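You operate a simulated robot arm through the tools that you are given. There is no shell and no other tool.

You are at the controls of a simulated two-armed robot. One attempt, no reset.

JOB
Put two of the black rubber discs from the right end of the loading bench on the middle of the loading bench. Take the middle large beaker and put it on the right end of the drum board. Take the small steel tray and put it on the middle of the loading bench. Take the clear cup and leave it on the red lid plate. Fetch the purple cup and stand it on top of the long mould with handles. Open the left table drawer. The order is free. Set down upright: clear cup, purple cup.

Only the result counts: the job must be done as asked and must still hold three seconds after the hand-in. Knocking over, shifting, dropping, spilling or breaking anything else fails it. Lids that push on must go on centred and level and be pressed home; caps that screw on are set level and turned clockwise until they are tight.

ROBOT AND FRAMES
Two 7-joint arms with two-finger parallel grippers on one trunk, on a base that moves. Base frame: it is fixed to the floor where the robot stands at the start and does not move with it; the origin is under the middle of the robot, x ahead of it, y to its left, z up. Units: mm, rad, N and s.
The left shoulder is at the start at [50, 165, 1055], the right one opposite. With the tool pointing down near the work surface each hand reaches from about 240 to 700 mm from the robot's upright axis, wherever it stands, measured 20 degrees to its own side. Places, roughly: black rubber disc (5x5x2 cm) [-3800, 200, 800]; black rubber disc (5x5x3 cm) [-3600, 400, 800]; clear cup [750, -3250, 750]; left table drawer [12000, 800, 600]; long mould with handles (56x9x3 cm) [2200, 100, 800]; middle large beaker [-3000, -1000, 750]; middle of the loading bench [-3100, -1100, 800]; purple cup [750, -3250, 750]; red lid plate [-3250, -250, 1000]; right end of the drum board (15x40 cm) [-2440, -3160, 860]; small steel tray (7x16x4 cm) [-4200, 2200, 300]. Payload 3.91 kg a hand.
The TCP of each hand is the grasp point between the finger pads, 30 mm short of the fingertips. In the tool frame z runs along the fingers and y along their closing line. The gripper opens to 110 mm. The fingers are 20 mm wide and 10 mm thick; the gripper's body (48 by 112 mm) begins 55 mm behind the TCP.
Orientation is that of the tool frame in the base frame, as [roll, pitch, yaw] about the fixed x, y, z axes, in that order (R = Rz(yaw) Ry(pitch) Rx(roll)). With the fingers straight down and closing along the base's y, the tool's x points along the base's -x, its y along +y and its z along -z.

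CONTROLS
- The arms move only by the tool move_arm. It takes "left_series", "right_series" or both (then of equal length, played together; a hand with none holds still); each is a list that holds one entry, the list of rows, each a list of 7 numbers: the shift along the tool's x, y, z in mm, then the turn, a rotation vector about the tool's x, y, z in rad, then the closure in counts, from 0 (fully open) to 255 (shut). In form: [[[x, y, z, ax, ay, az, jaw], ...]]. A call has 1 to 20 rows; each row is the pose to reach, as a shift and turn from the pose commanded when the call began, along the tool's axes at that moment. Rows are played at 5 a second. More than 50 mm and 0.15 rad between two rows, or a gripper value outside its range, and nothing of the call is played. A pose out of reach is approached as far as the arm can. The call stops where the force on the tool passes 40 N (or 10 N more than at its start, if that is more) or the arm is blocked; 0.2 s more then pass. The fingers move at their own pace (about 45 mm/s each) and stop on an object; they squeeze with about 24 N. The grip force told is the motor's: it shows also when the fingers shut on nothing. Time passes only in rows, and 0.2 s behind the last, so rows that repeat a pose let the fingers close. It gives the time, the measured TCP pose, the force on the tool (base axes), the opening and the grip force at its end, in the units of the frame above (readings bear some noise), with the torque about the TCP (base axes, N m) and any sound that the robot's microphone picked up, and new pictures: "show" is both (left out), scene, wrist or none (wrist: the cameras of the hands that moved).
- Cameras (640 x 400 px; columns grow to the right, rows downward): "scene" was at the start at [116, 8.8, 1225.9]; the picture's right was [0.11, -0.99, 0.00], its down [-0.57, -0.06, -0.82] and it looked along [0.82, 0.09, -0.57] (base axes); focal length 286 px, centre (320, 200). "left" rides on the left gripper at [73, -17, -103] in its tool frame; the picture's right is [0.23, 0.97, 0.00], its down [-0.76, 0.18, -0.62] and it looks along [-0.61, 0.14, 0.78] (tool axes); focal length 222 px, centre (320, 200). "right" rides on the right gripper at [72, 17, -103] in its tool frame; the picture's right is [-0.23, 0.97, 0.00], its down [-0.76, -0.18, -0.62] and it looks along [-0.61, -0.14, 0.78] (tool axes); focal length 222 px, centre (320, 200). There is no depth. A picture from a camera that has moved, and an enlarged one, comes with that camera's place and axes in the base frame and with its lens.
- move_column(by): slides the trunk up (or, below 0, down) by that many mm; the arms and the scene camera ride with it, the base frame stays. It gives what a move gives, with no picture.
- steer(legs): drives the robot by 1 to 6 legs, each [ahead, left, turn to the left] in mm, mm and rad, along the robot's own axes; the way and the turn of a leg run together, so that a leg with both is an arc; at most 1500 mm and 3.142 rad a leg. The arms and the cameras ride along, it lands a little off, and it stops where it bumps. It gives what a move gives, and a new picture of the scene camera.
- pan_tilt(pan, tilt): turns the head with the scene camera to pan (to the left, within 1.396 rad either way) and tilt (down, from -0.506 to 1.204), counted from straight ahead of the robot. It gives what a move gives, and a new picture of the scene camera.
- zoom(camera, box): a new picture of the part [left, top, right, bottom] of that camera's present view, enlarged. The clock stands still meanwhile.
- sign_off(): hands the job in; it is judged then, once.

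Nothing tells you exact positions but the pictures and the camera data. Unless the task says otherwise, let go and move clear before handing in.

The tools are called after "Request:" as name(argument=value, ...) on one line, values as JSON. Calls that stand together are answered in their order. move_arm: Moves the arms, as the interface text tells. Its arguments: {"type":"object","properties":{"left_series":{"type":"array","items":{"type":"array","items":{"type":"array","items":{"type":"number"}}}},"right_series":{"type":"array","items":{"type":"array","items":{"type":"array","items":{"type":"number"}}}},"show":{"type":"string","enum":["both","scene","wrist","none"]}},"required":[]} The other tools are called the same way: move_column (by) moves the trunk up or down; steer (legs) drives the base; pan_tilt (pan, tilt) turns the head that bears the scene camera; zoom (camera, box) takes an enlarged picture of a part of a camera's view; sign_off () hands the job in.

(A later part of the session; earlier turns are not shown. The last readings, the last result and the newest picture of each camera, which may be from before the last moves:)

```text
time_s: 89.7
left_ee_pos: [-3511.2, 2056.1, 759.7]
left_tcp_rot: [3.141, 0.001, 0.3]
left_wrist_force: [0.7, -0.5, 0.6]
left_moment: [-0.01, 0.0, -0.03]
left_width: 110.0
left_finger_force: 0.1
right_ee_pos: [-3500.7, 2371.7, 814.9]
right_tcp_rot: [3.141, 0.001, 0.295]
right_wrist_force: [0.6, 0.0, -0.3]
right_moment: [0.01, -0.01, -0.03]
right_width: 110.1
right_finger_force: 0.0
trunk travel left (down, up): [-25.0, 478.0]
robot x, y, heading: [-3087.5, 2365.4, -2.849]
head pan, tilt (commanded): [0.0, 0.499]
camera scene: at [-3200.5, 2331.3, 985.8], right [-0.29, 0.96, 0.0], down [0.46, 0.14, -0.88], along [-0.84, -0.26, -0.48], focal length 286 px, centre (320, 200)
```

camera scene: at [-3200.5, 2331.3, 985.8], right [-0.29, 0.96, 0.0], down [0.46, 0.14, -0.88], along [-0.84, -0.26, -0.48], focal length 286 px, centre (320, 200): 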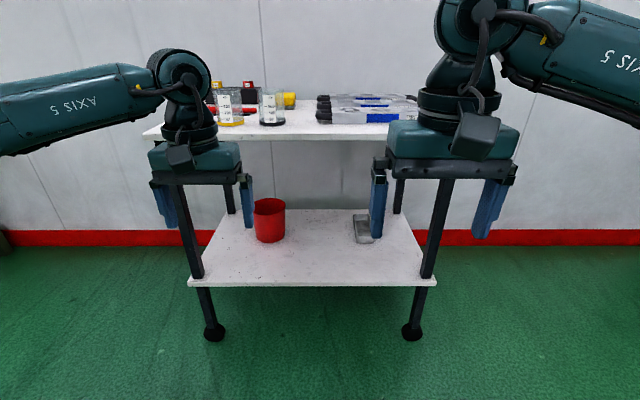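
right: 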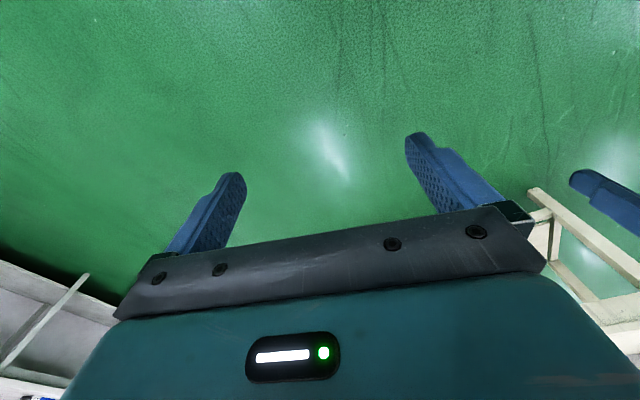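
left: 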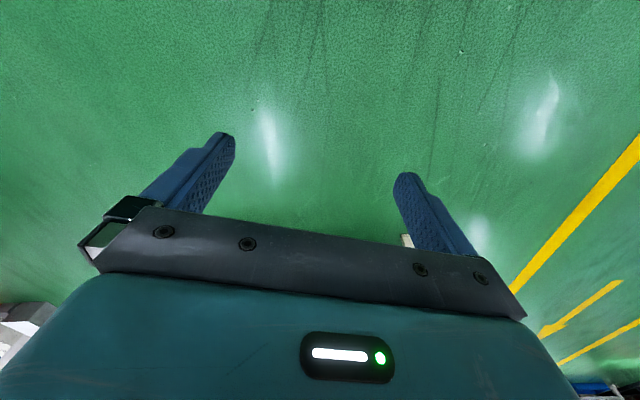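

The trolley stands square ahead: red bucket and small steel tray on its lower shelf (about z 280), upper shelf about z 780. I'll zoom on the tray, and tip the left hand back to see my own base footprint before going near.

Request:
zoom(camera="scene", box=[230, 190, 450, 300])

Request:
move_arm(left_series=[[[12, 0, 0, 0, 0.145, 0, 0], [24, 0, 0, 0, 0.29, 0, 0], [36, 0, 0, 0, 0.435, 0, 0], [48, 0, 0, 0, 0.58, 0, 0], [60, 0, 0, 0, 0.725, 0, 0], [72, 0, 0, 0, 0.87, 0, 0], [84, 0, 0, 0, 1.015, 0, 0], [96, 0, 0, 0, 1.16, 0, 0]]], show="both")

```text
2.91 times, centred on (340, 245) of scene
camera zoom: at [-3200.5, 2331.3, 985.8], right [-0.29, 0.96, 0.0], down [0.46, 0.14, -0.88], along [-0.84, -0.26, -0.48], focal length 831 px, centre (262, 69)
```

zoom: 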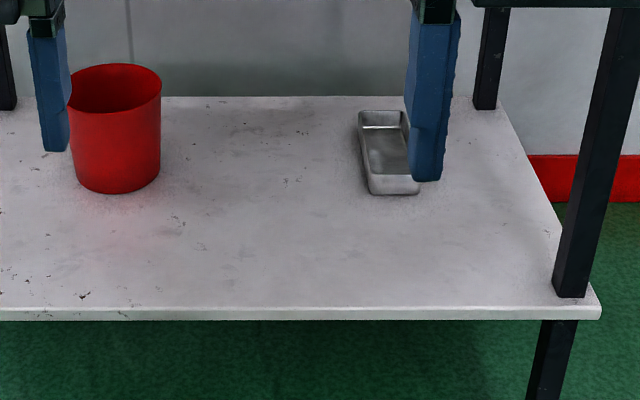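

```text
time_s: 91.5
left_ee_pos: [-3389.2, 2097.2, 737.5]
left_tcp_rot: [3.141, -1.063, 0.297]
left_wrist_force: [-0.2, -0.2, 0.5]
left_moment: [-0.01, 0.03, 0.0]
left_width: 109.8
left_finger_force: 0.1
left hand out of reach, approached as far as the arm can: row 7, 8
right_ee_pos: [-3501.6, 2373.3, 814.7]
right_tcp_rot: [3.139, 0.001, 0.295]
right_wrist_force: [-0.4, -0.8, 0.4]
right_moment: [-0.02, -0.02, -0.04]
right_width: 109.8
right_finger_force: 0.1
trunk travel left (down, up): [-25.0, 478.0]
robot x, y, heading: [-3084.3, 2371.9, -2.842]
head pan, tilt (commanded): [0.0, 0.499]
camera scene: at [-3200.5, 2331.4, 985.8], right [-0.29, 0.96, 0.0], down [0.46, 0.14, -0.88], along [-0.84, -0.26, -0.48], focal length 286 px, centre (320, 200)
camera left: at [-3448.3, 2098.2, 850.9], right [0.39, -0.9, 0.2], down [-0.82, -0.44, -0.36], along [0.41, -0.02, -0.91], focal length 222 px, centre (320, 200)
```

scene: 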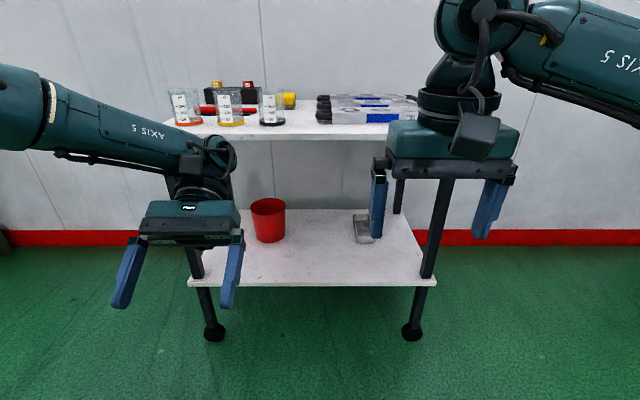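
left: 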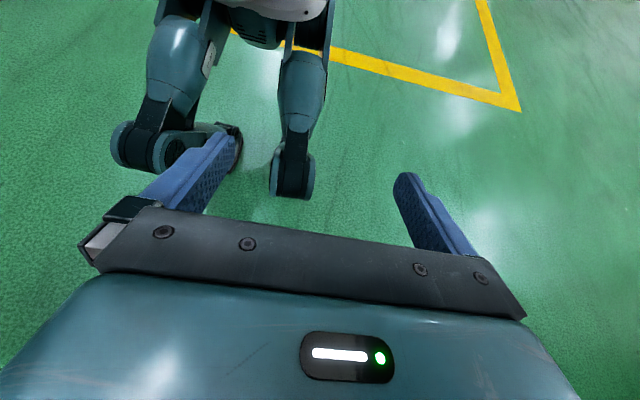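

Request:
zoom(camera="left", box=[60, 0, 420, 225])

```text
1.78 times, centred on (240, 112) of left
camera zoom: at [-3448.3, 2098.2, 850.9], right [0.39, -0.9, 0.2], down [-0.82, -0.44, -0.36], along [0.41, -0.02, -0.91], focal length 395 px, centre (462, 356)
```

zoom: 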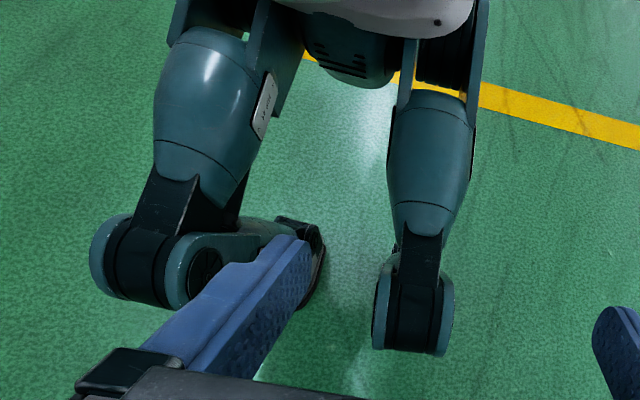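

What looked like wheels are my legs' knees; they stick out only about 285 mm when crouched. Plan: fetch the tray with the left arm, entering from the front under the upper shelf. First restore the left hand and tuck the right hand up and outward.

Request:
move_arm(left_series=[[[-5, 0, -11, 0, -0.145, 0, 0], [-10, 0, -22, 0, -0.29, 0, 0], [-14, 0, -33, 0, -0.435, 0, 0], [-19, 0, -44, 0, -0.58, 0, 0], [-24, 0, -55, 0, -0.725, 0, 0], [-29, 0, -66, 0, -0.87, 0, 0], [-33, 0, -77, 0, -1.015, 0, 0], [-38, 0, -88, 0, -1.16, 0, 0]]], right_series=[[[20, -15, -30, 0, 0, 0, 0], [40, -30, -60, 0, 0, 0, 0], [60, -45, -90, 0, 0, 0, 0], [80, -60, -120, 0, 0, 0, 0], [90, -75, -150, 0, 0, 0, 0], [100, -90, -180, 0, 0, 0, 0], [110, -105, -200, 0, 0, 0, 0], [120, -120, -200, 0, 0, 0, 0]]], show="scene")

```text
time_s: 93.3
left_ee_pos: [-3482.2, 2069.6, 746.9]
left_tcp_rot: [3.142, 0.1, 0.299]
left_wrist_force: [0.3, 0.3, -0.3]
left_moment: [0.0, 0.01, -0.01]
left_width: 110.1
left_finger_force: 0.2
right_ee_pos: [-3429.4, 2505.6, 996.4]
right_tcp_rot: [3.138, 0.003, 0.298]
right_wrist_force: [0.8, -0.3, -0.2]
right_moment: [0.04, 0.01, 0.0]
right_width: 109.8
right_finger_force: 0.0
right hand out of reach, approached as far as the arm can: row 7, 8
trunk travel left (down, up): [-25.0, 478.0]
robot x, y, heading: [-3083.9, 2363.5, -2.843]
head pan, tilt (commanded): [0.0, 0.499]
camera scene: at [-3200.5, 2331.5, 985.8], right [-0.29, 0.96, 0.0], down [0.46, 0.14, -0.88], along [-0.84, -0.26, -0.48], focal length 286 px, centre (320, 200)
```

scene: 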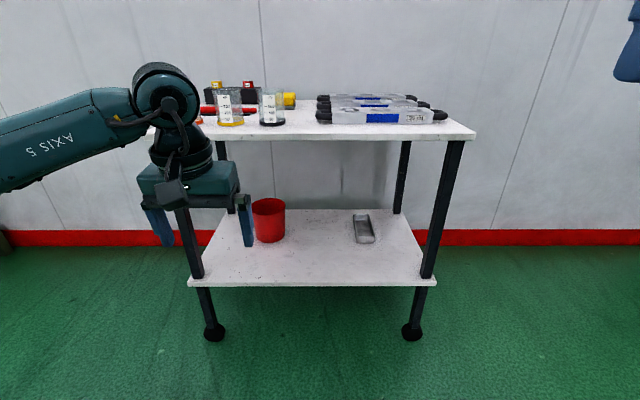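

The tray sits about 270 mm inside the shelf front, lengthwise to me. I'll lower the left hand to pass beneath the upper shelf, then shift the robot right and ahead.

Request:
move_arm(left_series=[[[22, 0, 36, 0, -0.03, 0, 0], [44, 0, 72, 0, -0.06, 0, 0], [66, 0, 108, 0, -0.09, 0, 0], [88, 0, 144, 0, -0.12, 0, 0], [110, 0, 180, 0, -0.15, 0, 0], [132, 0, 216, 0, -0.18, 0, 0], [154, 0, 250, 0, -0.2, 0, 0]]], show="scene")

Request:
steer(legs=[[0, -345, 0]])

```text
time_s: 95.0
left_ee_pos: [-3364.4, 2107.1, 494.4]
left_tcp_rot: [-3.137, 0.307, 0.3]
left_wrist_force: [-3.9, -5.4, 17.8]
left_moment: [1.32, -2.42, -0.41]
left_width: 109.8
left_finger_force: 0.1
right_ee_pos: [-3429.5, 2505.4, 996.9]
right_tcp_rot: [3.138, 0.003, 0.297]
right_wrist_force: [-0.3, -0.2, 0.7]
right_moment: [-0.02, 0.02, -0.05]
right_width: 110.1
right_finger_force: 0.0
trunk travel left (down, up): [-25.0, 478.0]
robot x, y, heading: [-3086.6, 2366.2, -2.843]
head pan, tilt (commanded): [0.0, 0.499]
stopped in row 7 (left hand): the force on the tool passed its limit at 71 N (the readings are from after the stop); the commanded pose is now the measured one
camera scene: at [-3200.3, 2331.6, 986.2], right [-0.29, 0.96, 0.0], down [0.46, 0.14, -0.88], along [-0.84, -0.26, -0.48], focal length 286 px, centre (320, 200)
```

scene: 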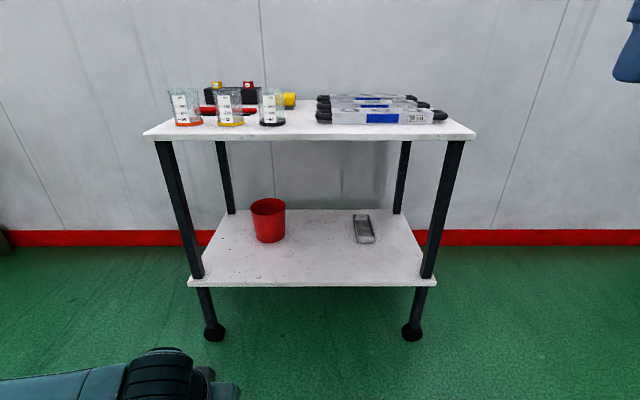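

```text
time_s: 96.5
left_ee_pos: [-3387.5, 2180.2, 493.1]
left_tcp_rot: [-3.136, 0.31, 0.3]
left_wrist_force: [-0.3, 0.8, 1.5]
left_moment: [0.03, -0.27, 0.1]
left_width: 110.1
left_finger_force: 0.0
right_ee_pos: [-3452.6, 2577.5, 995.2]
right_tcp_rot: [3.138, 0.004, 0.297]
right_wrist_force: [0.3, 0.1, 0.1]
right_moment: [-0.01, -0.01, -0.03]
right_width: 110.0
right_finger_force: 0.0
trunk travel left (down, up): [-25.0, 478.0]
robot x, y, heading: [-3107.7, 2437.1, -2.845]
head pan, tilt (commanded): [0.0, 0.499]
stopped in leg 1: the force on the tool passed its limit at 40 N (the readings are from after the stop); the commanded pose is now the measured one
camera scene: at [-3222.8, 2404.3, 985.5], right [-0.29, 0.96, 0.0], down [0.46, 0.14, -0.88], along [-0.84, -0.26, -0.48], focal length 286 px, centre (320, 200)
```

scene: 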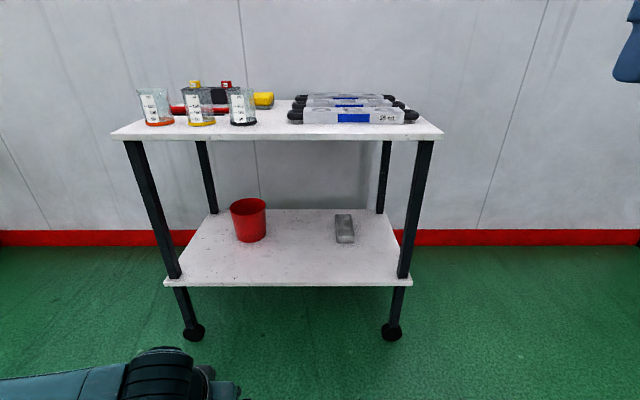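

The hand brushed something (most likely my own knee). I'll move it forward and up a bit, clear of the knee, then continue.

Request:
move_arm(left_series=[[[-10, 0, -35, 0, 0, 0, 0], [-50, 0, -30, 0, 0, 0, 0], [-95, 0, -10, 0, 0, 0, 0]]], show="both")

```text
time_s: 97.3
left_ee_pos: [-3471.5, 2154.8, 530.6]
left_tcp_rot: [-3.135, 0.311, 0.301]
left_wrist_force: [0.0, -0.3, -0.1]
left_moment: [-0.02, -0.01, -0.01]
left_width: 110.1
left_finger_force: 0.0
right_ee_pos: [-3451.6, 2578.1, 995.9]
right_tcp_rot: [3.14, 0.003, 0.296]
right_wrist_force: [0.5, -0.1, 0.9]
right_moment: [-0.02, 0.02, -0.04]
right_width: 110.2
right_finger_force: 0.1
trunk travel left (down, up): [-25.0, 478.0]
robot x, y, heading: [-3108.5, 2441.5, -2.845]
head pan, tilt (commanded): [0.0, 0.499]
camera scene: at [-3222.8, 2404.2, 985.8], right [-0.29, 0.96, 0.0], down [0.46, 0.14, -0.88], along [-0.84, -0.26, -0.48], focal length 286 px, centre (320, 200)
camera left: at [-3381.5, 2199.5, 606.6], right [0.49, -0.87, -0.08], down [-0.46, -0.33, 0.82], along [-0.74, -0.37, -0.56], focal length 222 px, centre (320, 200)
```

scene: 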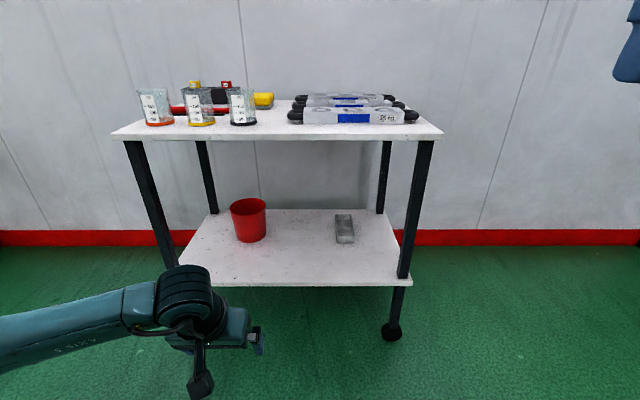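
left: 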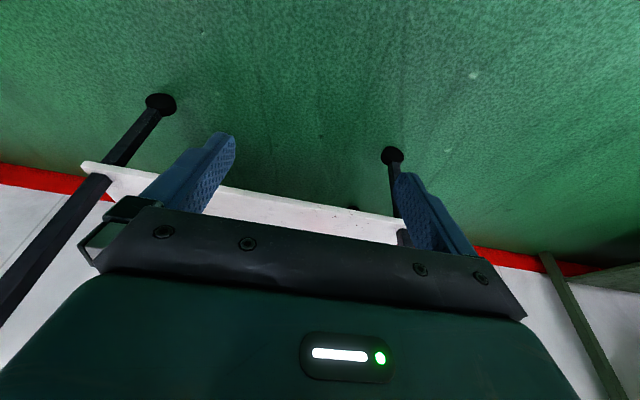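

The hand is free now. I'll lower it further in front of the knees and continue shifting right, then look again.

Request:
move_arm(left_series=[[[13, 0, 41, 0, 0, 0, 0], [24, 0, 80, 0, 0, 0, 0]]], show="none")

Request:
steer(legs=[[0, -270, 0]])

```text
time_s: 98.0
left_ee_pos: [-3471.9, 2155.7, 448.1]
left_tcp_rot: [-3.135, 0.311, 0.301]
left_wrist_force: [-0.2, -0.4, 0.5]
left_moment: [0.03, -0.02, 0.03]
left_width: 110.1
left_finger_force: 0.1
right_ee_pos: [-3452.2, 2578.2, 996.4]
right_tcp_rot: [3.138, 0.004, 0.297]
right_wrist_force: [-0.5, 1.0, -0.3]
right_moment: [-0.01, 0.02, 0.01]
right_width: 110.0
right_finger_force: 0.0
trunk travel left (down, up): [-25.0, 478.0]
robot x, y, heading: [-3105.5, 2440.3, -2.841]
head pan, tilt (commanded): [0.0, 0.499]
```

```text
time_s: 100.9
left_ee_pos: [-3550.9, 2415.1, 447.6]
left_tcp_rot: [-3.135, 0.31, 0.301]
left_wrist_force: [0.0, 0.2, 0.4]
left_moment: [0.0, 0.04, 0.01]
left_width: 110.1
left_finger_force: 0.0
right_ee_pos: [-3530.2, 2836.0, 996.3]
right_tcp_rot: [3.137, 0.005, 0.294]
right_wrist_force: [-0.7, -0.5, 0.2]
right_moment: [0.04, 0.01, -0.01]
right_width: 110.0
right_finger_force: 0.0
trunk travel left (down, up): [-25.0, 478.0]
robot x, y, heading: [-3187.0, 2696.7, -2.845]
head pan, tilt (commanded): [0.0, 0.499]
camera scene: at [-3301.8, 2662.2, 985.8], right [-0.29, 0.96, 0.0], down [0.46, 0.14, -0.88], along [-0.84, -0.26, -0.48], focal length 286 px, centre (320, 200)
```

scene: 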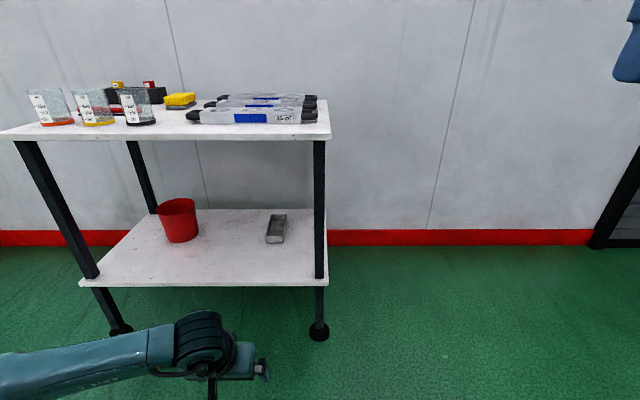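

Request:
zoom(camera="scene", box=[220, 190, 360, 277])

```text
4.57 times, centred on (290, 234) of scene
camera zoom: at [-3301.8, 2662.2, 985.8], right [-0.29, 0.96, 0.0], down [0.46, 0.14, -0.88], along [-0.84, -0.26, -0.48], focal length 1305 px, centre (457, 47)
```

zoom: 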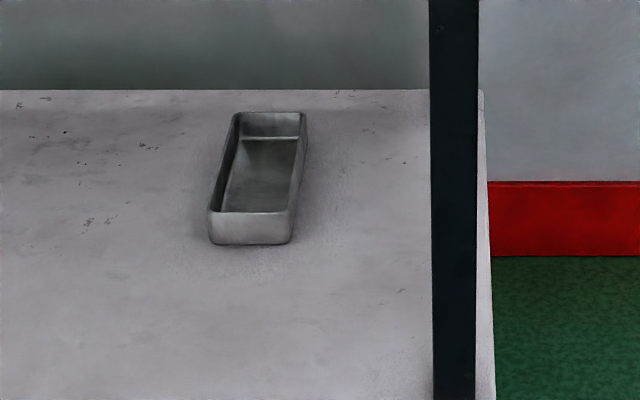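

The tray is empty, rim about z 320 on a shelf at z 280, and lies about 1123 mm ahead and 180 mm left of my axis, aligned with my heading. I'll drive in carefully.

Request:
steer(legs=[[300, 0, 0]])

Request:
steer(legs=[[180, 0, 0]])

Request:
pan_tilt(pan=0.3, tilt=0.75)

Request:
zoom(camera="left", box=[0, 0, 640, 400])

```text
time_s: 103.0
left_ee_pos: [-3830.9, 2321.9, 447.9]
left_tcp_rot: [-3.134, 0.309, 0.312]
left_wrist_force: [0.2, -0.3, 0.1]
left_moment: [-0.01, 0.01, -0.01]
left_width: 109.7
left_finger_force: 0.0
right_ee_pos: [-3812.5, 2744.8, 996.8]
right_tcp_rot: [3.138, 0.004, 0.305]
right_wrist_force: [-0.6, 0.2, -0.7]
right_moment: [-0.01, 0.01, -0.03]
right_width: 110.1
right_finger_force: 0.1
trunk travel left (down, up): [-25.0, 478.0]
robot x, y, heading: [-3466.7, 2608.6, -2.837]
head pan, tilt (commanded): [0.0, 0.499]
camera scene: at [-3583.5, 2573.1, 985.8], right [-0.3, 0.95, 0.0], down [0.46, 0.14, -0.88], along [-0.84, -0.27, -0.48], focal length 286 px, centre (320, 200)
```

scene: 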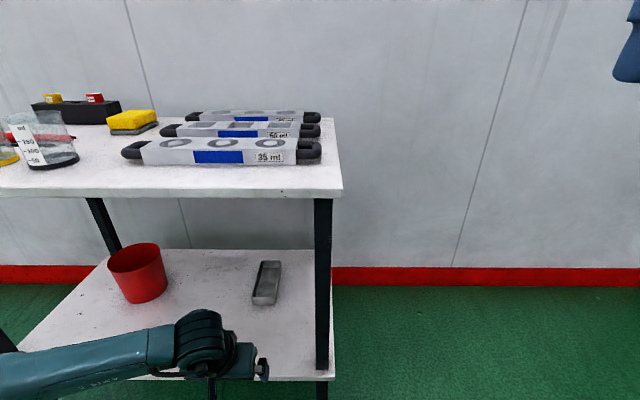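

```text
time_s: 104.5
left_ee_pos: [-4005.8, 2268.5, 447.2]
left_tcp_rot: [-3.134, 0.309, 0.307]
left_wrist_force: [0.5, 0.2, 1.1]
left_moment: [0.0, 0.0, 0.01]
left_width: 109.9
left_finger_force: 0.1
right_ee_pos: [-3987.1, 2691.8, 996.0]
right_tcp_rot: [3.138, 0.001, 0.303]
right_wrist_force: [1.1, -0.7, -0.1]
right_moment: [-0.02, 0.03, 0.02]
right_width: 110.0
right_finger_force: 0.1
trunk travel left (down, up): [-25.0, 478.0]
robot x, y, heading: [-3643.7, 2553.7, -2.838]
head pan, tilt (commanded): [0.0, 0.499]
camera scene: at [-3757.8, 2518.6, 985.8], right [-0.3, 0.95, 0.0], down [0.46, 0.14, -0.88], along [-0.84, -0.26, -0.48], focal length 286 px, centre (320, 200)
```

scene: 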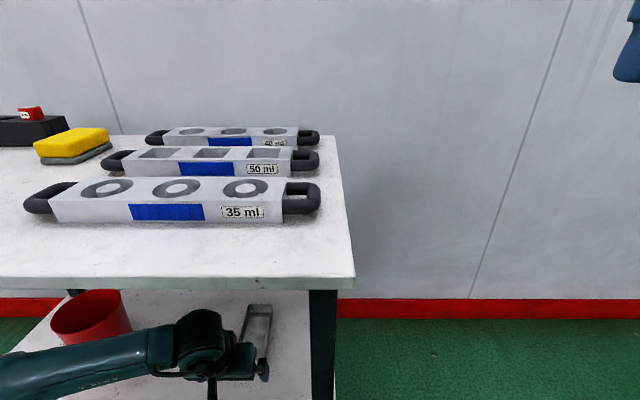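

```text
time_s: 105.3
left_ee_pos: [-4005.4, 2269.6, 448.0]
left_tcp_rot: [-3.136, 0.31, 0.306]
left_wrist_force: [0.2, -0.9, -0.2]
left_moment: [0.01, 0.0, 0.0]
left_width: 110.2
left_finger_force: 0.0
right_ee_pos: [-3988.8, 2691.0, 996.0]
right_tcp_rot: [3.14, 0.005, 0.303]
right_wrist_force: [-0.2, -0.5, 0.0]
right_moment: [0.01, 0.01, -0.02]
right_width: 109.8
right_finger_force: 0.2
trunk travel left (down, up): [-25.0, 478.0]
robot x, y, heading: [-3643.4, 2552.5, -2.844]
head pan, tilt (commanded): [0.3, 0.75]
camera scene: at [-3739.3, 2498.8, 963.9], right [-0.57, 0.82, 0.0], down [0.56, 0.39, -0.73], along [-0.6, -0.41, -0.68], focal length 286 px, centre (320, 200)
```

scene: 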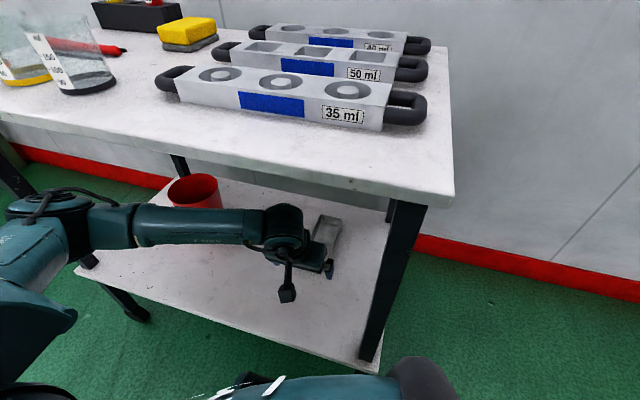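

```text
1.00 times, centred on (320, 200) of left (not enlarged: the box is as wide or as high as the picture)
camera zoom: at [-3915.5, 2314.5, 524.0], right [0.5, -0.86, -0.08], down [-0.46, -0.34, 0.82], along [-0.74, -0.38, -0.56], focal length 222 px, centre (320, 200)
```

zoom: 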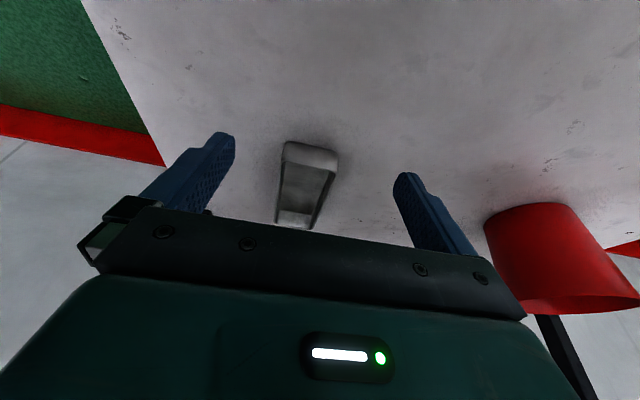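

Request:
zoom(camera="left", box=[220, 120, 400, 232])

```text
3.56 times, centred on (310, 176) of left
camera zoom: at [-3915.5, 2314.5, 524.0], right [0.5, -0.86, -0.08], down [-0.46, -0.34, 0.82], along [-0.74, -0.38, -0.56], focal length 790 px, centre (356, 285)
```

zoom: 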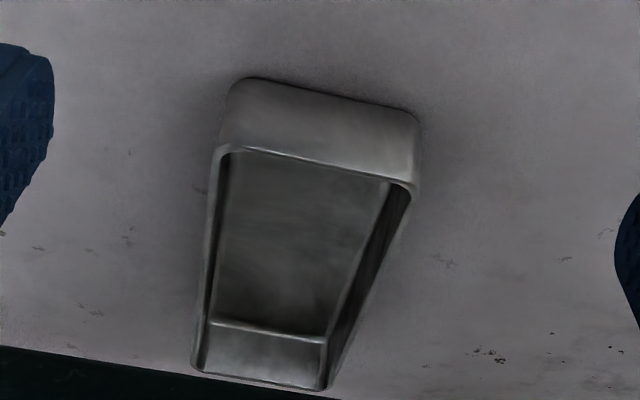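

The left wrist camera puts the tray centre near [-4182, 2212] with the rim at about z 342, turned like my hand. I'll move over it and check before descending.

Request:
move_arm(left_series=[[[-32, 0, 23, 0, 0, 0, 0], [-64, 0, 46, 0, 0, 0, 0], [-96, 0, 69, 0, 0, 0, 0], [-127, 1, 91, 0, 0, 0, 0], [-158, 1, 113, 0, 0, 0, 0]]], show="both")

```text
time_s: 106.5
left_ee_pos: [-4179.2, 2214.4, 388.3]
left_tcp_rot: [-3.134, 0.31, 0.309]
left_wrist_force: [0.0, -0.4, -0.9]
left_moment: [0.01, 0.0, -0.03]
left_width: 109.9
left_finger_force: 0.1
right_ee_pos: [-3985.6, 2691.1, 996.5]
right_tcp_rot: [3.139, 0.003, 0.301]
right_wrist_force: [0.3, 0.5, 0.5]
right_moment: [0.01, 0.0, -0.03]
right_width: 110.1
right_finger_force: 0.0
trunk travel left (down, up): [-25.0, 478.0]
robot x, y, heading: [-3643.4, 2554.2, -2.838]
head pan, tilt (commanded): [0.3, 0.75]
camera scene: at [-3739.2, 2498.8, 963.8], right [-0.57, 0.82, 0.0], down [0.56, 0.39, -0.73], along [-0.6, -0.42, -0.68], focal length 286 px, centre (320, 200)
camera left: at [-4089.5, 2259.6, 465.2], right [0.5, -0.86, -0.08], down [-0.46, -0.34, 0.82], along [-0.74, -0.38, -0.56], focal length 222 px, centre (320, 200)
```

scene: 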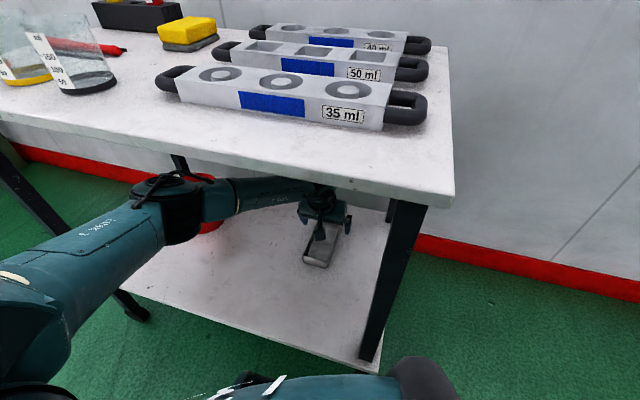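
left: 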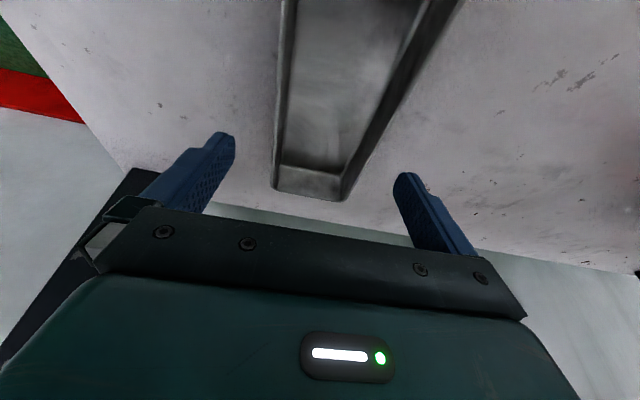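

Aligned over the tray. I'll descend the last 48 mm and close the fingers on it.

Request:
move_arm(left_series=[[[4, 0, 16, 0, 0, 0, 0], [8, 0, 31, 0, 0, 0, 0], [12, 0, 46, 0, 0, 0, 0], [12, 0, 46, 0, 0, 0, 0]]], show="wrist")

```text
time_s: 107.3
left_ee_pos: [-4190.8, 2213.3, 351.9]
left_tcp_rot: [-3.134, 0.326, 0.307]
left_wrist_force: [2.9, 0.6, 19.2]
left_moment: [-0.94, -0.41, 0.42]
left_width: 109.8
left_finger_force: 0.0
right_ee_pos: [-3985.5, 2691.8, 997.3]
right_tcp_rot: [3.138, 0.006, 0.305]
right_wrist_force: [0.1, -0.5, 0.7]
right_moment: [0.01, 0.03, 0.01]
right_width: 110.2
right_finger_force: 0.1
trunk travel left (down, up): [-25.0, 478.0]
robot x, y, heading: [-3637.6, 2558.6, -2.836]
head pan, tilt (commanded): [0.3, 0.75]
stopped in row 4 (left hand): the force on the tool passed its limit at 49 N (the readings are from after the stop); the commanded pose is now the measured one
camera left: at [-4099.0, 2258.6, 426.6], right [0.5, -0.86, -0.08], down [-0.44, -0.33, 0.83], along [-0.75, -0.38, -0.55], focal length 222 px, centre (320, 200)
```

left: 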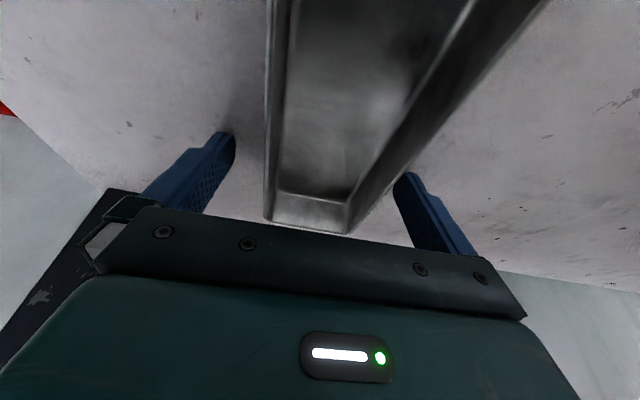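

Request:
zoom(camera="left", box=[330, 110, 490, 260])

Request:
zoom(camera="left", box=[130, 100, 330, 250])

Request:
zoom(camera="scene", box=[240, 160, 400, 290])

```text
2.67 times, centred on (410, 185) of left
camera zoom: at [-4099.0, 2258.6, 426.6], right [0.5, -0.86, -0.08], down [-0.44, -0.33, 0.83], along [-0.75, -0.38, -0.55], focal length 592 px, centre (80, 240)
```

zoom: 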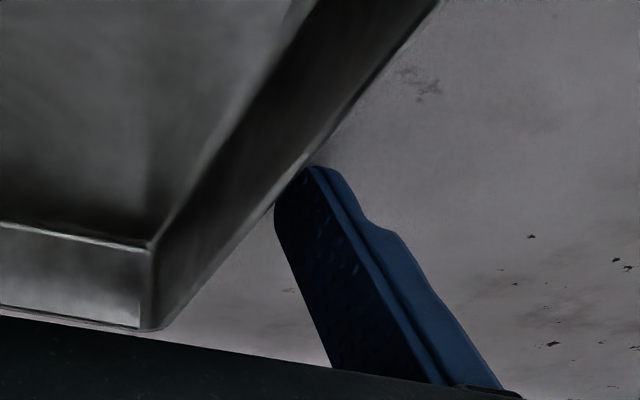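

```text
2.67 times, centred on (230, 175) of left
camera zoom: at [-4099.0, 2258.6, 426.6], right [0.5, -0.86, -0.08], down [-0.44, -0.33, 0.83], along [-0.75, -0.38, -0.55], focal length 592 px, centre (560, 267)
```

zoom: 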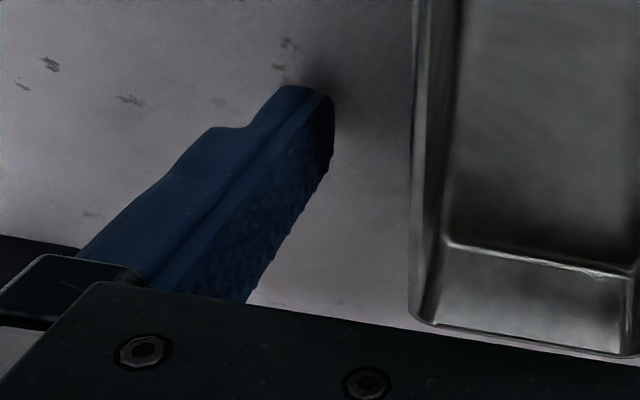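

```text
3.08 times, centred on (320, 225) of scene
camera zoom: at [-3737.8, 2499.7, 964.2], right [-0.57, 0.82, 0.0], down [0.56, 0.39, -0.73], along [-0.6, -0.42, -0.68], focal length 879 px, centre (320, 123)
```

zoom: 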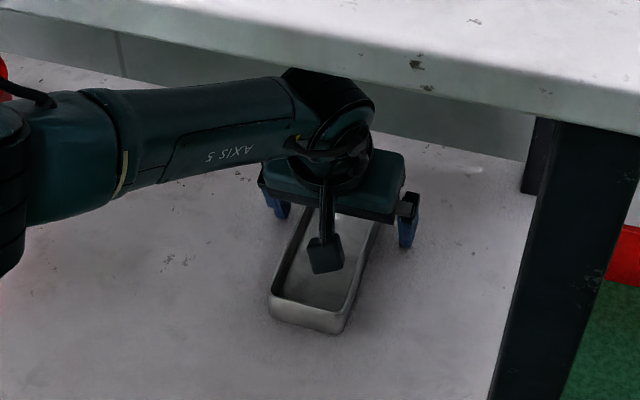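

The fingers straddle the tray and touched the shelf (shelf is about z 320), slightly beyond the tray's middle. I'll lift a few mm, slide back ~30 mm to the middle, and close.

Request:
move_arm(left_series=[[[-2, 0, -6, 0, 0, 0, 0], [14, 0, -10, 0, 0, 0, 0], [29, 0, -15, 0, 0, 0, 0], [29, 0, -15, 0, 0, 0, 255], [29, 0, -15, 0, 0, 0, 255], [29, 0, -15, 0, 0, 0, 255], [29, 0, -15, 0, 0, 0, 255], [29, 0, -15, 0, 0, 0, 255]]], show="both")

```text
time_s: 109.1
left_ee_pos: [-4158.0, 2223.5, 352.2]
left_tcp_rot: [-3.132, 0.32, 0.308]
left_wrist_force: [2.6, -0.2, 6.2]
left_moment: [-0.27, -0.16, 0.12]
left_width: 67.9
left_finger_force: 24.2
right_ee_pos: [-3987.0, 2691.9, 997.3]
right_tcp_rot: [3.136, 0.006, 0.302]
right_wrist_force: [-0.9, -0.4, 0.6]
right_moment: [0.0, 0.01, 0.04]
right_width: 110.0
right_finger_force: 0.2
trunk travel left (down, up): [-25.0, 478.0]
robot x, y, heading: [-3643.1, 2554.3, -2.836]
head pan, tilt (commanded): [0.3, 0.75]
camera scene: at [-3738.6, 2499.2, 963.9], right [-0.57, 0.82, 0.0], down [0.56, 0.39, -0.73], along [-0.6, -0.42, -0.68], focal length 286 px, centre (320, 200)
camera left: at [-4066.8, 2269.2, 427.3], right [0.5, -0.86, -0.08], down [-0.45, -0.33, 0.83], along [-0.74, -0.38, -0.55], focal length 222 px, centre (320, 200)
```

scene: 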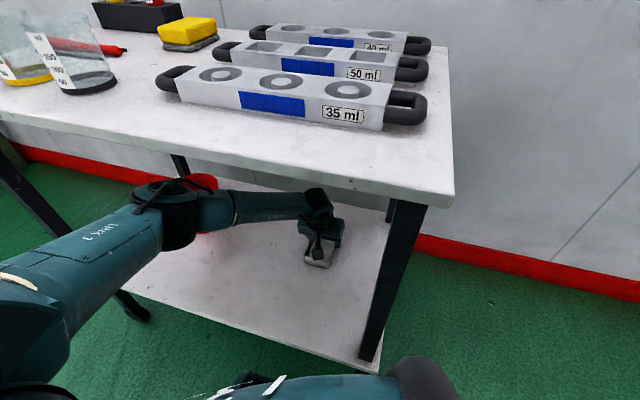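
left: 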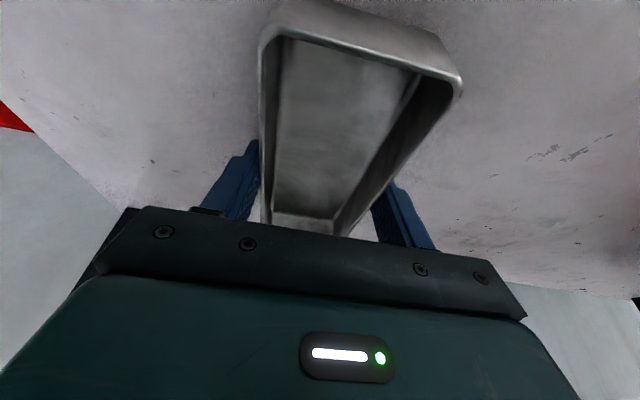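

The tray is gripped (68 mm). Lifting it gently and then backing out of the trolley.

Request:
move_arm(left_series=[[[-3, 0, -10, 0, 0, 0, 255], [-8, 0, -25, 0, 0, 0, 255], [-16, 0, -47, 0, 0, 0, 255], [-22, 0, -66, 0, 0, 0, 255]]], show="wrist")

Request:
steer(legs=[[-600, 0, 0]])

```text
time_s: 110.1
left_ee_pos: [-4159.3, 2221.0, 421.6]
left_tcp_rot: [-3.135, 0.321, 0.308]
left_wrist_force: [-0.1, -0.2, -0.8]
left_moment: [0.0, 0.0, 0.05]
left_width: 67.9
left_finger_force: 23.8
right_ee_pos: [-3986.6, 2690.8, 996.9]
right_tcp_rot: [3.138, 0.002, 0.302]
right_wrist_force: [-0.1, 0.7, 0.5]
right_moment: [0.01, 0.02, 0.01]
right_width: 110.3
right_finger_force: 0.0
trunk travel left (down, up): [-25.0, 478.0]
robot x, y, heading: [-3644.1, 2555.3, -2.834]
head pan, tilt (commanded): [0.3, 0.75]
camera left: at [-4067.5, 2267.7, 497.1], right [0.5, -0.86, -0.08], down [-0.45, -0.33, 0.83], along [-0.74, -0.38, -0.55], focal length 222 px, centre (320, 200)
```

left: 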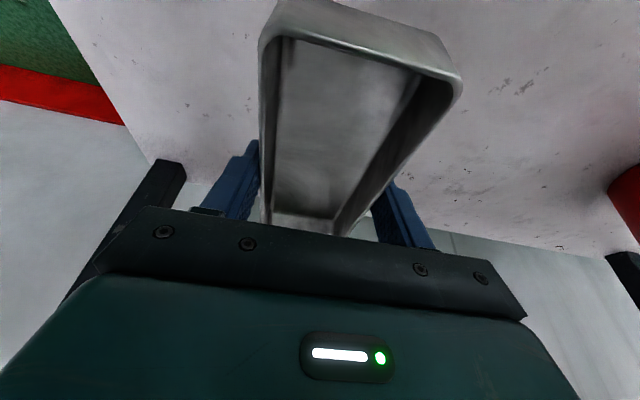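

```text
time_s: 113.5
left_ee_pos: [-3584.1, 2399.9, 421.0]
left_tcp_rot: [-3.134, 0.318, 0.312]
left_wrist_force: [-0.1, 0.3, -1.6]
left_moment: [-0.01, -0.03, 0.0]
left_width: 67.8
left_finger_force: 23.8
right_ee_pos: [-3415.9, 2870.5, 996.4]
right_tcp_rot: [3.139, 0.002, 0.307]
right_wrist_force: [-0.4, -0.9, -0.3]
right_moment: [0.01, 0.02, 0.01]
right_width: 109.8
right_finger_force: 0.2
trunk travel left (down, up): [-25.0, 478.0]
robot x, y, heading: [-3065.0, 2737.7, -2.836]
head pan, tilt (commanded): [0.3, 0.75]
camera scene: at [-3166.6, 2679.2, 963.8], right [-0.57, 0.82, 0.0], down [0.56, 0.39, -0.73], along [-0.6, -0.42, -0.68], focal length 286 px, centre (320, 200)
```

scene: 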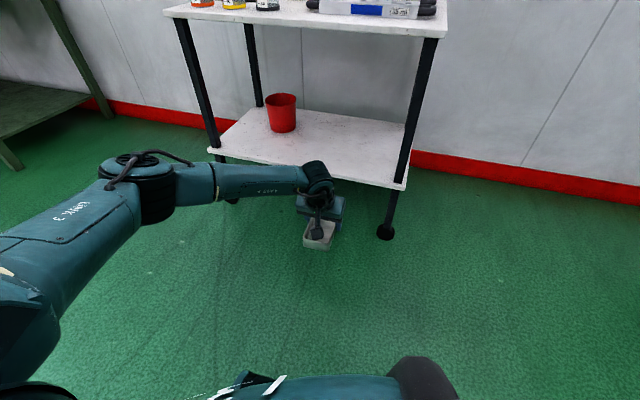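

Clear of the trolley with the tray in hand. I'll raise the trunk, pull the tray in, and drive left along the bench to its middle at a safe distance.

Request:
move_column(by=400)

Request:
move_arm(left_series=[[[32, 0, -32, 0, 0, 0, 255], [64, 0, -64, 0, 0, 0, 255], [96, 0, -96, 0, 0, 0, 255], [128, 0, -128, 0, 0, 0, 255], [158, 0, -158, 0, 0, 0, 255]]], show="none")

Request:
pan_tilt(pan=0.0, tilt=0.6)

Request:
steer(legs=[[-150, 1300, 0], [0, 1300, 0], [0, 1300, 0]])

```text
time_s: 117.4
left_ee_pos: [-3584.3, 2400.4, 820.6]
left_tcp_rot: [-3.135, 0.319, 0.314]
left_wrist_force: [0.0, -0.4, -1.1]
left_moment: [-0.01, 0.01, -0.02]
left_width: 67.7
left_finger_force: 24.0
right_ee_pos: [-3416.0, 2870.3, 1396.8]
right_tcp_rot: [3.137, 0.002, 0.308]
right_wrist_force: [0.6, -0.1, -0.4]
right_moment: [0.03, 0.0, 0.01]
right_width: 109.9
right_finger_force: 0.2
trunk travel left (down, up): [-425.0, 78.0]
robot x, y, heading: [-3070.3, 2739.6, -2.834]
head pan, tilt (commanded): [0.3, 0.75]
```

```text
time_s: 118.6
left_ee_pos: [-3391.9, 2459.4, 922.7]
left_tcp_rot: [-3.135, 0.322, 0.313]
left_wrist_force: [-0.9, 0.0, -1.5]
left_moment: [-0.02, -0.01, -0.01]
left_width: 68.0
left_finger_force: 24.1
right_ee_pos: [-3414.9, 2870.2, 1396.2]
right_tcp_rot: [3.137, 0.005, 0.306]
right_wrist_force: [-1.0, -0.8, -0.6]
right_moment: [-0.01, 0.02, 0.02]
right_width: 110.2
right_finger_force: 0.1
trunk travel left (down, up): [-425.0, 78.0]
robot x, y, heading: [-3070.8, 2739.5, -2.834]
head pan, tilt (commanded): [0.3, 0.75]
```

```text
time_s: 119.4
left_ee_pos: [-3393.4, 2458.8, 922.9]
left_tcp_rot: [-3.135, 0.318, 0.31]
left_wrist_force: [0.0, 0.6, -1.2]
left_moment: [0.03, 0.01, -0.02]
left_width: 68.0
left_finger_force: 24.3
right_ee_pos: [-3416.1, 2869.8, 1396.1]
right_tcp_rot: [3.138, 0.005, 0.307]
right_wrist_force: [0.6, 0.9, -0.2]
right_moment: [0.01, -0.02, 0.01]
right_width: 110.1
right_finger_force: 0.1
trunk travel left (down, up): [-425.0, 78.0]
robot x, y, heading: [-3069.6, 2737.3, -2.827]
head pan, tilt (commanded): [0.0, 0.6]
camera scene: at [-3182.7, 2699.7, 1376.6], right [-0.3, 0.95, 0.0], down [0.54, 0.17, -0.82], along [-0.79, -0.25, -0.57], focal length 286 px, centre (320, 200)
```

scene: 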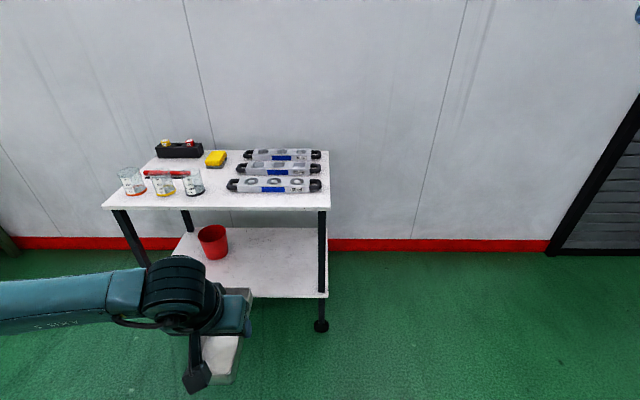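

```text
time_s: 153.1
left_ee_pos: [-2184.1, -1203.8, 923.5]
left_tcp_rot: [-3.136, 0.319, 0.289]
left_wrist_force: [-0.4, -0.1, -0.9]
left_moment: [-0.01, 0.0, -0.04]
left_width: 67.8
left_finger_force: 24.1
right_ee_pos: [-2195.5, -791.6, 1395.5]
right_tcp_rot: [3.139, 0.003, 0.284]
right_wrist_force: [-0.4, -0.3, 0.5]
right_moment: [0.01, -0.01, -0.01]
right_width: 110.0
right_finger_force: 0.0
trunk travel left (down, up): [-425.0, 78.0]
robot x, y, heading: [-1854.7, -932.4, -2.857]
head pan, tilt (commanded): [0.0, 0.6]
camera scene: at [-1966.5, -968.1, 1376.7], right [-0.28, 0.96, 0.0], down [0.54, 0.16, -0.83], along [-0.79, -0.23, -0.56], focal length 286 px, centre (320, 200)
```

scene: 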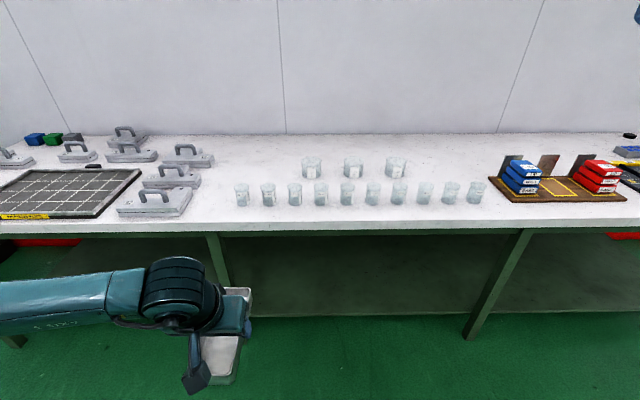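

I'm before the middle of the bench with the tray. Let me zoom to measure beaker positions.

Request:
zoom(camera="scene", box=[220, 140, 420, 240])

Request:
zoom(camera="scene", box=[400, 130, 640, 280])

```text
3.20 times, centred on (320, 190) of scene
camera zoom: at [-1966.5, -968.1, 1376.7], right [-0.28, 0.96, 0.0], down [0.54, 0.16, -0.83], along [-0.79, -0.23, -0.56], focal length 914 px, centre (320, 232)
```

zoom: 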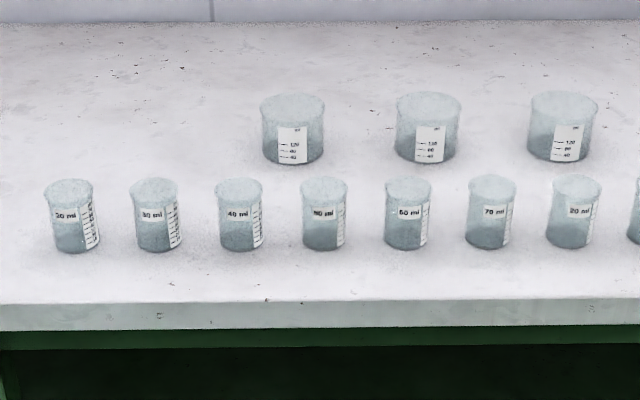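

```text
2.67 times, centred on (520, 205) of scene
camera zoom: at [-1966.5, -968.1, 1376.7], right [-0.28, 0.96, 0.0], down [0.54, 0.16, -0.83], along [-0.79, -0.23, -0.56], focal length 761 px, centre (-213, 187)
```

zoom: 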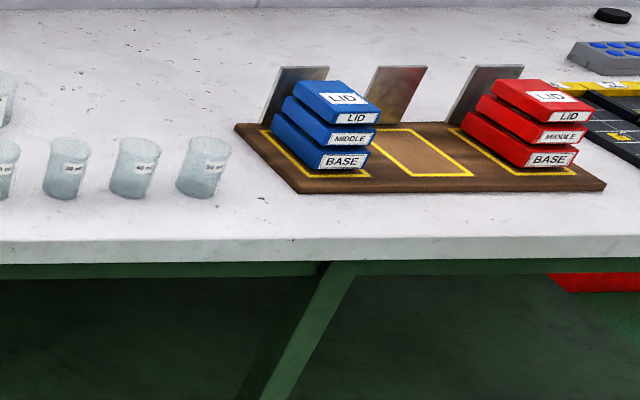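

Middle large beaker is near [-3008, -1127]. I'll raise the tray hand, lower the trunk a little for reach, and drive in so the right hand can take the beaker.

Request:
move_arm(left_series=[[[-5, 0, -41, 0, 0, 0, 255], [-10, 0, -82, 0, 0, 0, 255], [-15, 0, -123, 0, 0, 0, 255], [-20, 0, -164, 0, 0, 0, 255], [-25, 0, -203, 0, 0, 0, 255]]], right_series=[[[0, 10, 40, 0, 0, 0, 0], [0, 20, 80, 0, 0, 0, 0], [0, 30, 120, 0, 0, 0, 0], [0, 40, 160, 0, 0, 0, 0], [0, 50, 180, 0, 0, 0, 0]]], show="none")

Request:
move_column(by=-100)

Request:
steer(legs=[[340, 38, 0]])

```text
time_s: 154.3
left_ee_pos: [-2141.8, -1194.7, 1124.6]
left_tcp_rot: [-3.135, 0.317, 0.286]
left_wrist_force: [0.0, 0.3, -0.7]
left_moment: [0.0, 0.0, 0.03]
left_width: 67.9
left_finger_force: 23.7
right_ee_pos: [-2182.0, -840.5, 1215.1]
right_tcp_rot: [3.137, 0.005, 0.281]
right_wrist_force: [0.8, -0.3, -0.1]
right_moment: [0.02, -0.05, -0.02]
right_width: 110.0
right_finger_force: 0.0
trunk travel left (down, up): [-425.0, 78.0]
robot x, y, heading: [-1855.4, -933.5, -2.857]
head pan, tilt (commanded): [0.0, 0.6]
```

```text
time_s: 155.7
left_ee_pos: [-2142.1, -1194.3, 1025.0]
left_tcp_rot: [-3.135, 0.32, 0.287]
left_wrist_force: [0.0, -0.4, -1.0]
left_moment: [0.03, -0.02, 0.0]
left_width: 67.8
left_finger_force: 24.4
right_ee_pos: [-2181.0, -841.3, 1114.4]
right_tcp_rot: [3.138, 0.004, 0.284]
right_wrist_force: [0.7, 0.0, 0.2]
right_moment: [-0.03, 0.01, 0.02]
right_width: 109.9
right_finger_force: 0.0
trunk travel left (down, up): [-325.0, 178.0]
robot x, y, heading: [-1852.4, -938.2, -2.859]
head pan, tilt (commanded): [0.0, 0.6]
```

```text
time_s: 157.9
left_ee_pos: [-2451.0, -1323.9, 1024.0]
left_tcp_rot: [-3.136, 0.32, 0.288]
left_wrist_force: [-0.3, 0.1, -2.1]
left_moment: [-0.01, 0.01, 0.01]
left_width: 67.6
left_finger_force: 24.3
right_ee_pos: [-2493.0, -971.8, 1114.4]
right_tcp_rot: [3.137, 0.004, 0.285]
right_wrist_force: [-0.8, -0.7, 0.3]
right_moment: [0.01, 0.02, -0.01]
right_width: 110.0
right_finger_force: 0.2
trunk travel left (down, up): [-325.0, 178.0]
robot x, y, heading: [-2163.5, -1063.1, -2.853]
head pan, tilt (commanded): [0.0, 0.6]
camera scene: at [-2276.7, -1098.0, 1276.6], right [-0.28, 0.96, 0.0], down [0.54, 0.16, -0.82], along [-0.79, -0.23, -0.57], focal length 286 px, centre (320, 200)
```

scene: 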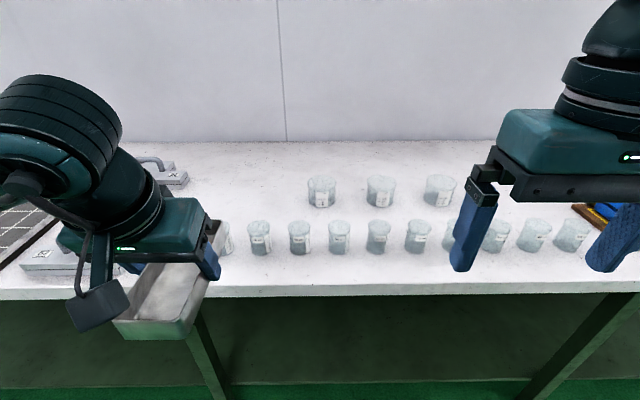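

Request:
steer(legs=[[165, 0, 0]])

Request:
move_arm(right_series=[[[-45, 0, 10, 0, 0, 0, 0], [-90, 0, 20, 0, 0, 0, 0], [-135, 0, 30, 0, 0, 0, 0], [-180, 0, 40, 0, 0, 0, 0], [-225, 0, 55, 0, 0, 0, 0], [-270, 0, 70, 0, 0, 0, 0], [-315, 0, 85, 0, 0, 0, 0]]], show="both")

```text
time_s: 159.3
left_ee_pos: [-2608.0, -1369.2, 1024.2]
left_tcp_rot: [-3.134, 0.317, 0.287]
left_wrist_force: [-0.5, -0.6, -1.0]
left_moment: [0.01, -0.04, -0.02]
left_width: 68.0
left_finger_force: 23.8
right_ee_pos: [-2647.9, -1018.6, 1114.3]
right_tcp_rot: [3.139, 0.003, 0.282]
right_wrist_force: [-0.8, -0.9, -0.3]
right_moment: [0.0, -0.01, -0.01]
right_width: 110.4
right_finger_force: 0.0
trunk travel left (down, up): [-325.0, 178.0]
robot x, y, heading: [-2318.5, -1110.2, -2.856]
head pan, tilt (commanded): [0.0, 0.6]
camera scene: at [-2432.6, -1143.3, 1276.6], right [-0.28, 0.96, 0.0], down [0.54, 0.16, -0.82], along [-0.79, -0.23, -0.57], focal length 286 px, centre (320, 200)
```

scene: 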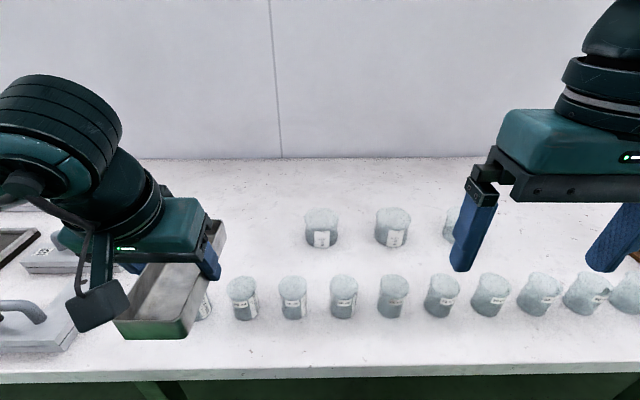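

```text
time_s: 160.9
left_ee_pos: [-2608.3, -1369.9, 1023.9]
left_tcp_rot: [-3.135, 0.32, 0.286]
left_wrist_force: [-0.8, -0.5, -0.9]
left_moment: [-0.01, -0.04, 0.01]
left_width: 67.7
left_finger_force: 24.0
right_ee_pos: [-2952.3, -1106.4, 1029.3]
right_tcp_rot: [3.14, 0.006, 0.286]
right_wrist_force: [0.2, -1.0, -0.1]
right_moment: [0.04, 0.03, -0.01]
right_width: 110.0
right_finger_force: 0.0
trunk travel left (down, up): [-325.0, 178.0]
robot x, y, heading: [-2317.8, -1110.9, -2.863]
head pan, tilt (commanded): [0.0, 0.6]
camera scene: at [-2432.2, -1143.7, 1276.6], right [-0.28, 0.96, 0.0], down [0.54, 0.16, -0.82], along [-0.79, -0.23, -0.57], focal length 286 px, centre (320, 200)
camera right: at [-2877.4, -1101.3, 1133.7], right [0.06, -1.0, 0.0], down [-0.78, -0.04, 0.63], along [-0.63, -0.04, -0.78], focal length 222 px, centre (320, 200)
```

scene: 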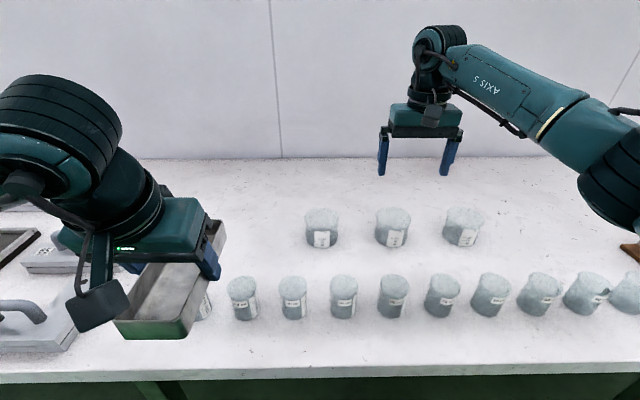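
right: 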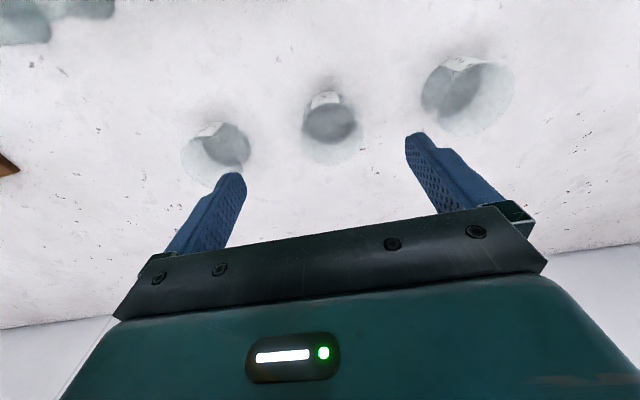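

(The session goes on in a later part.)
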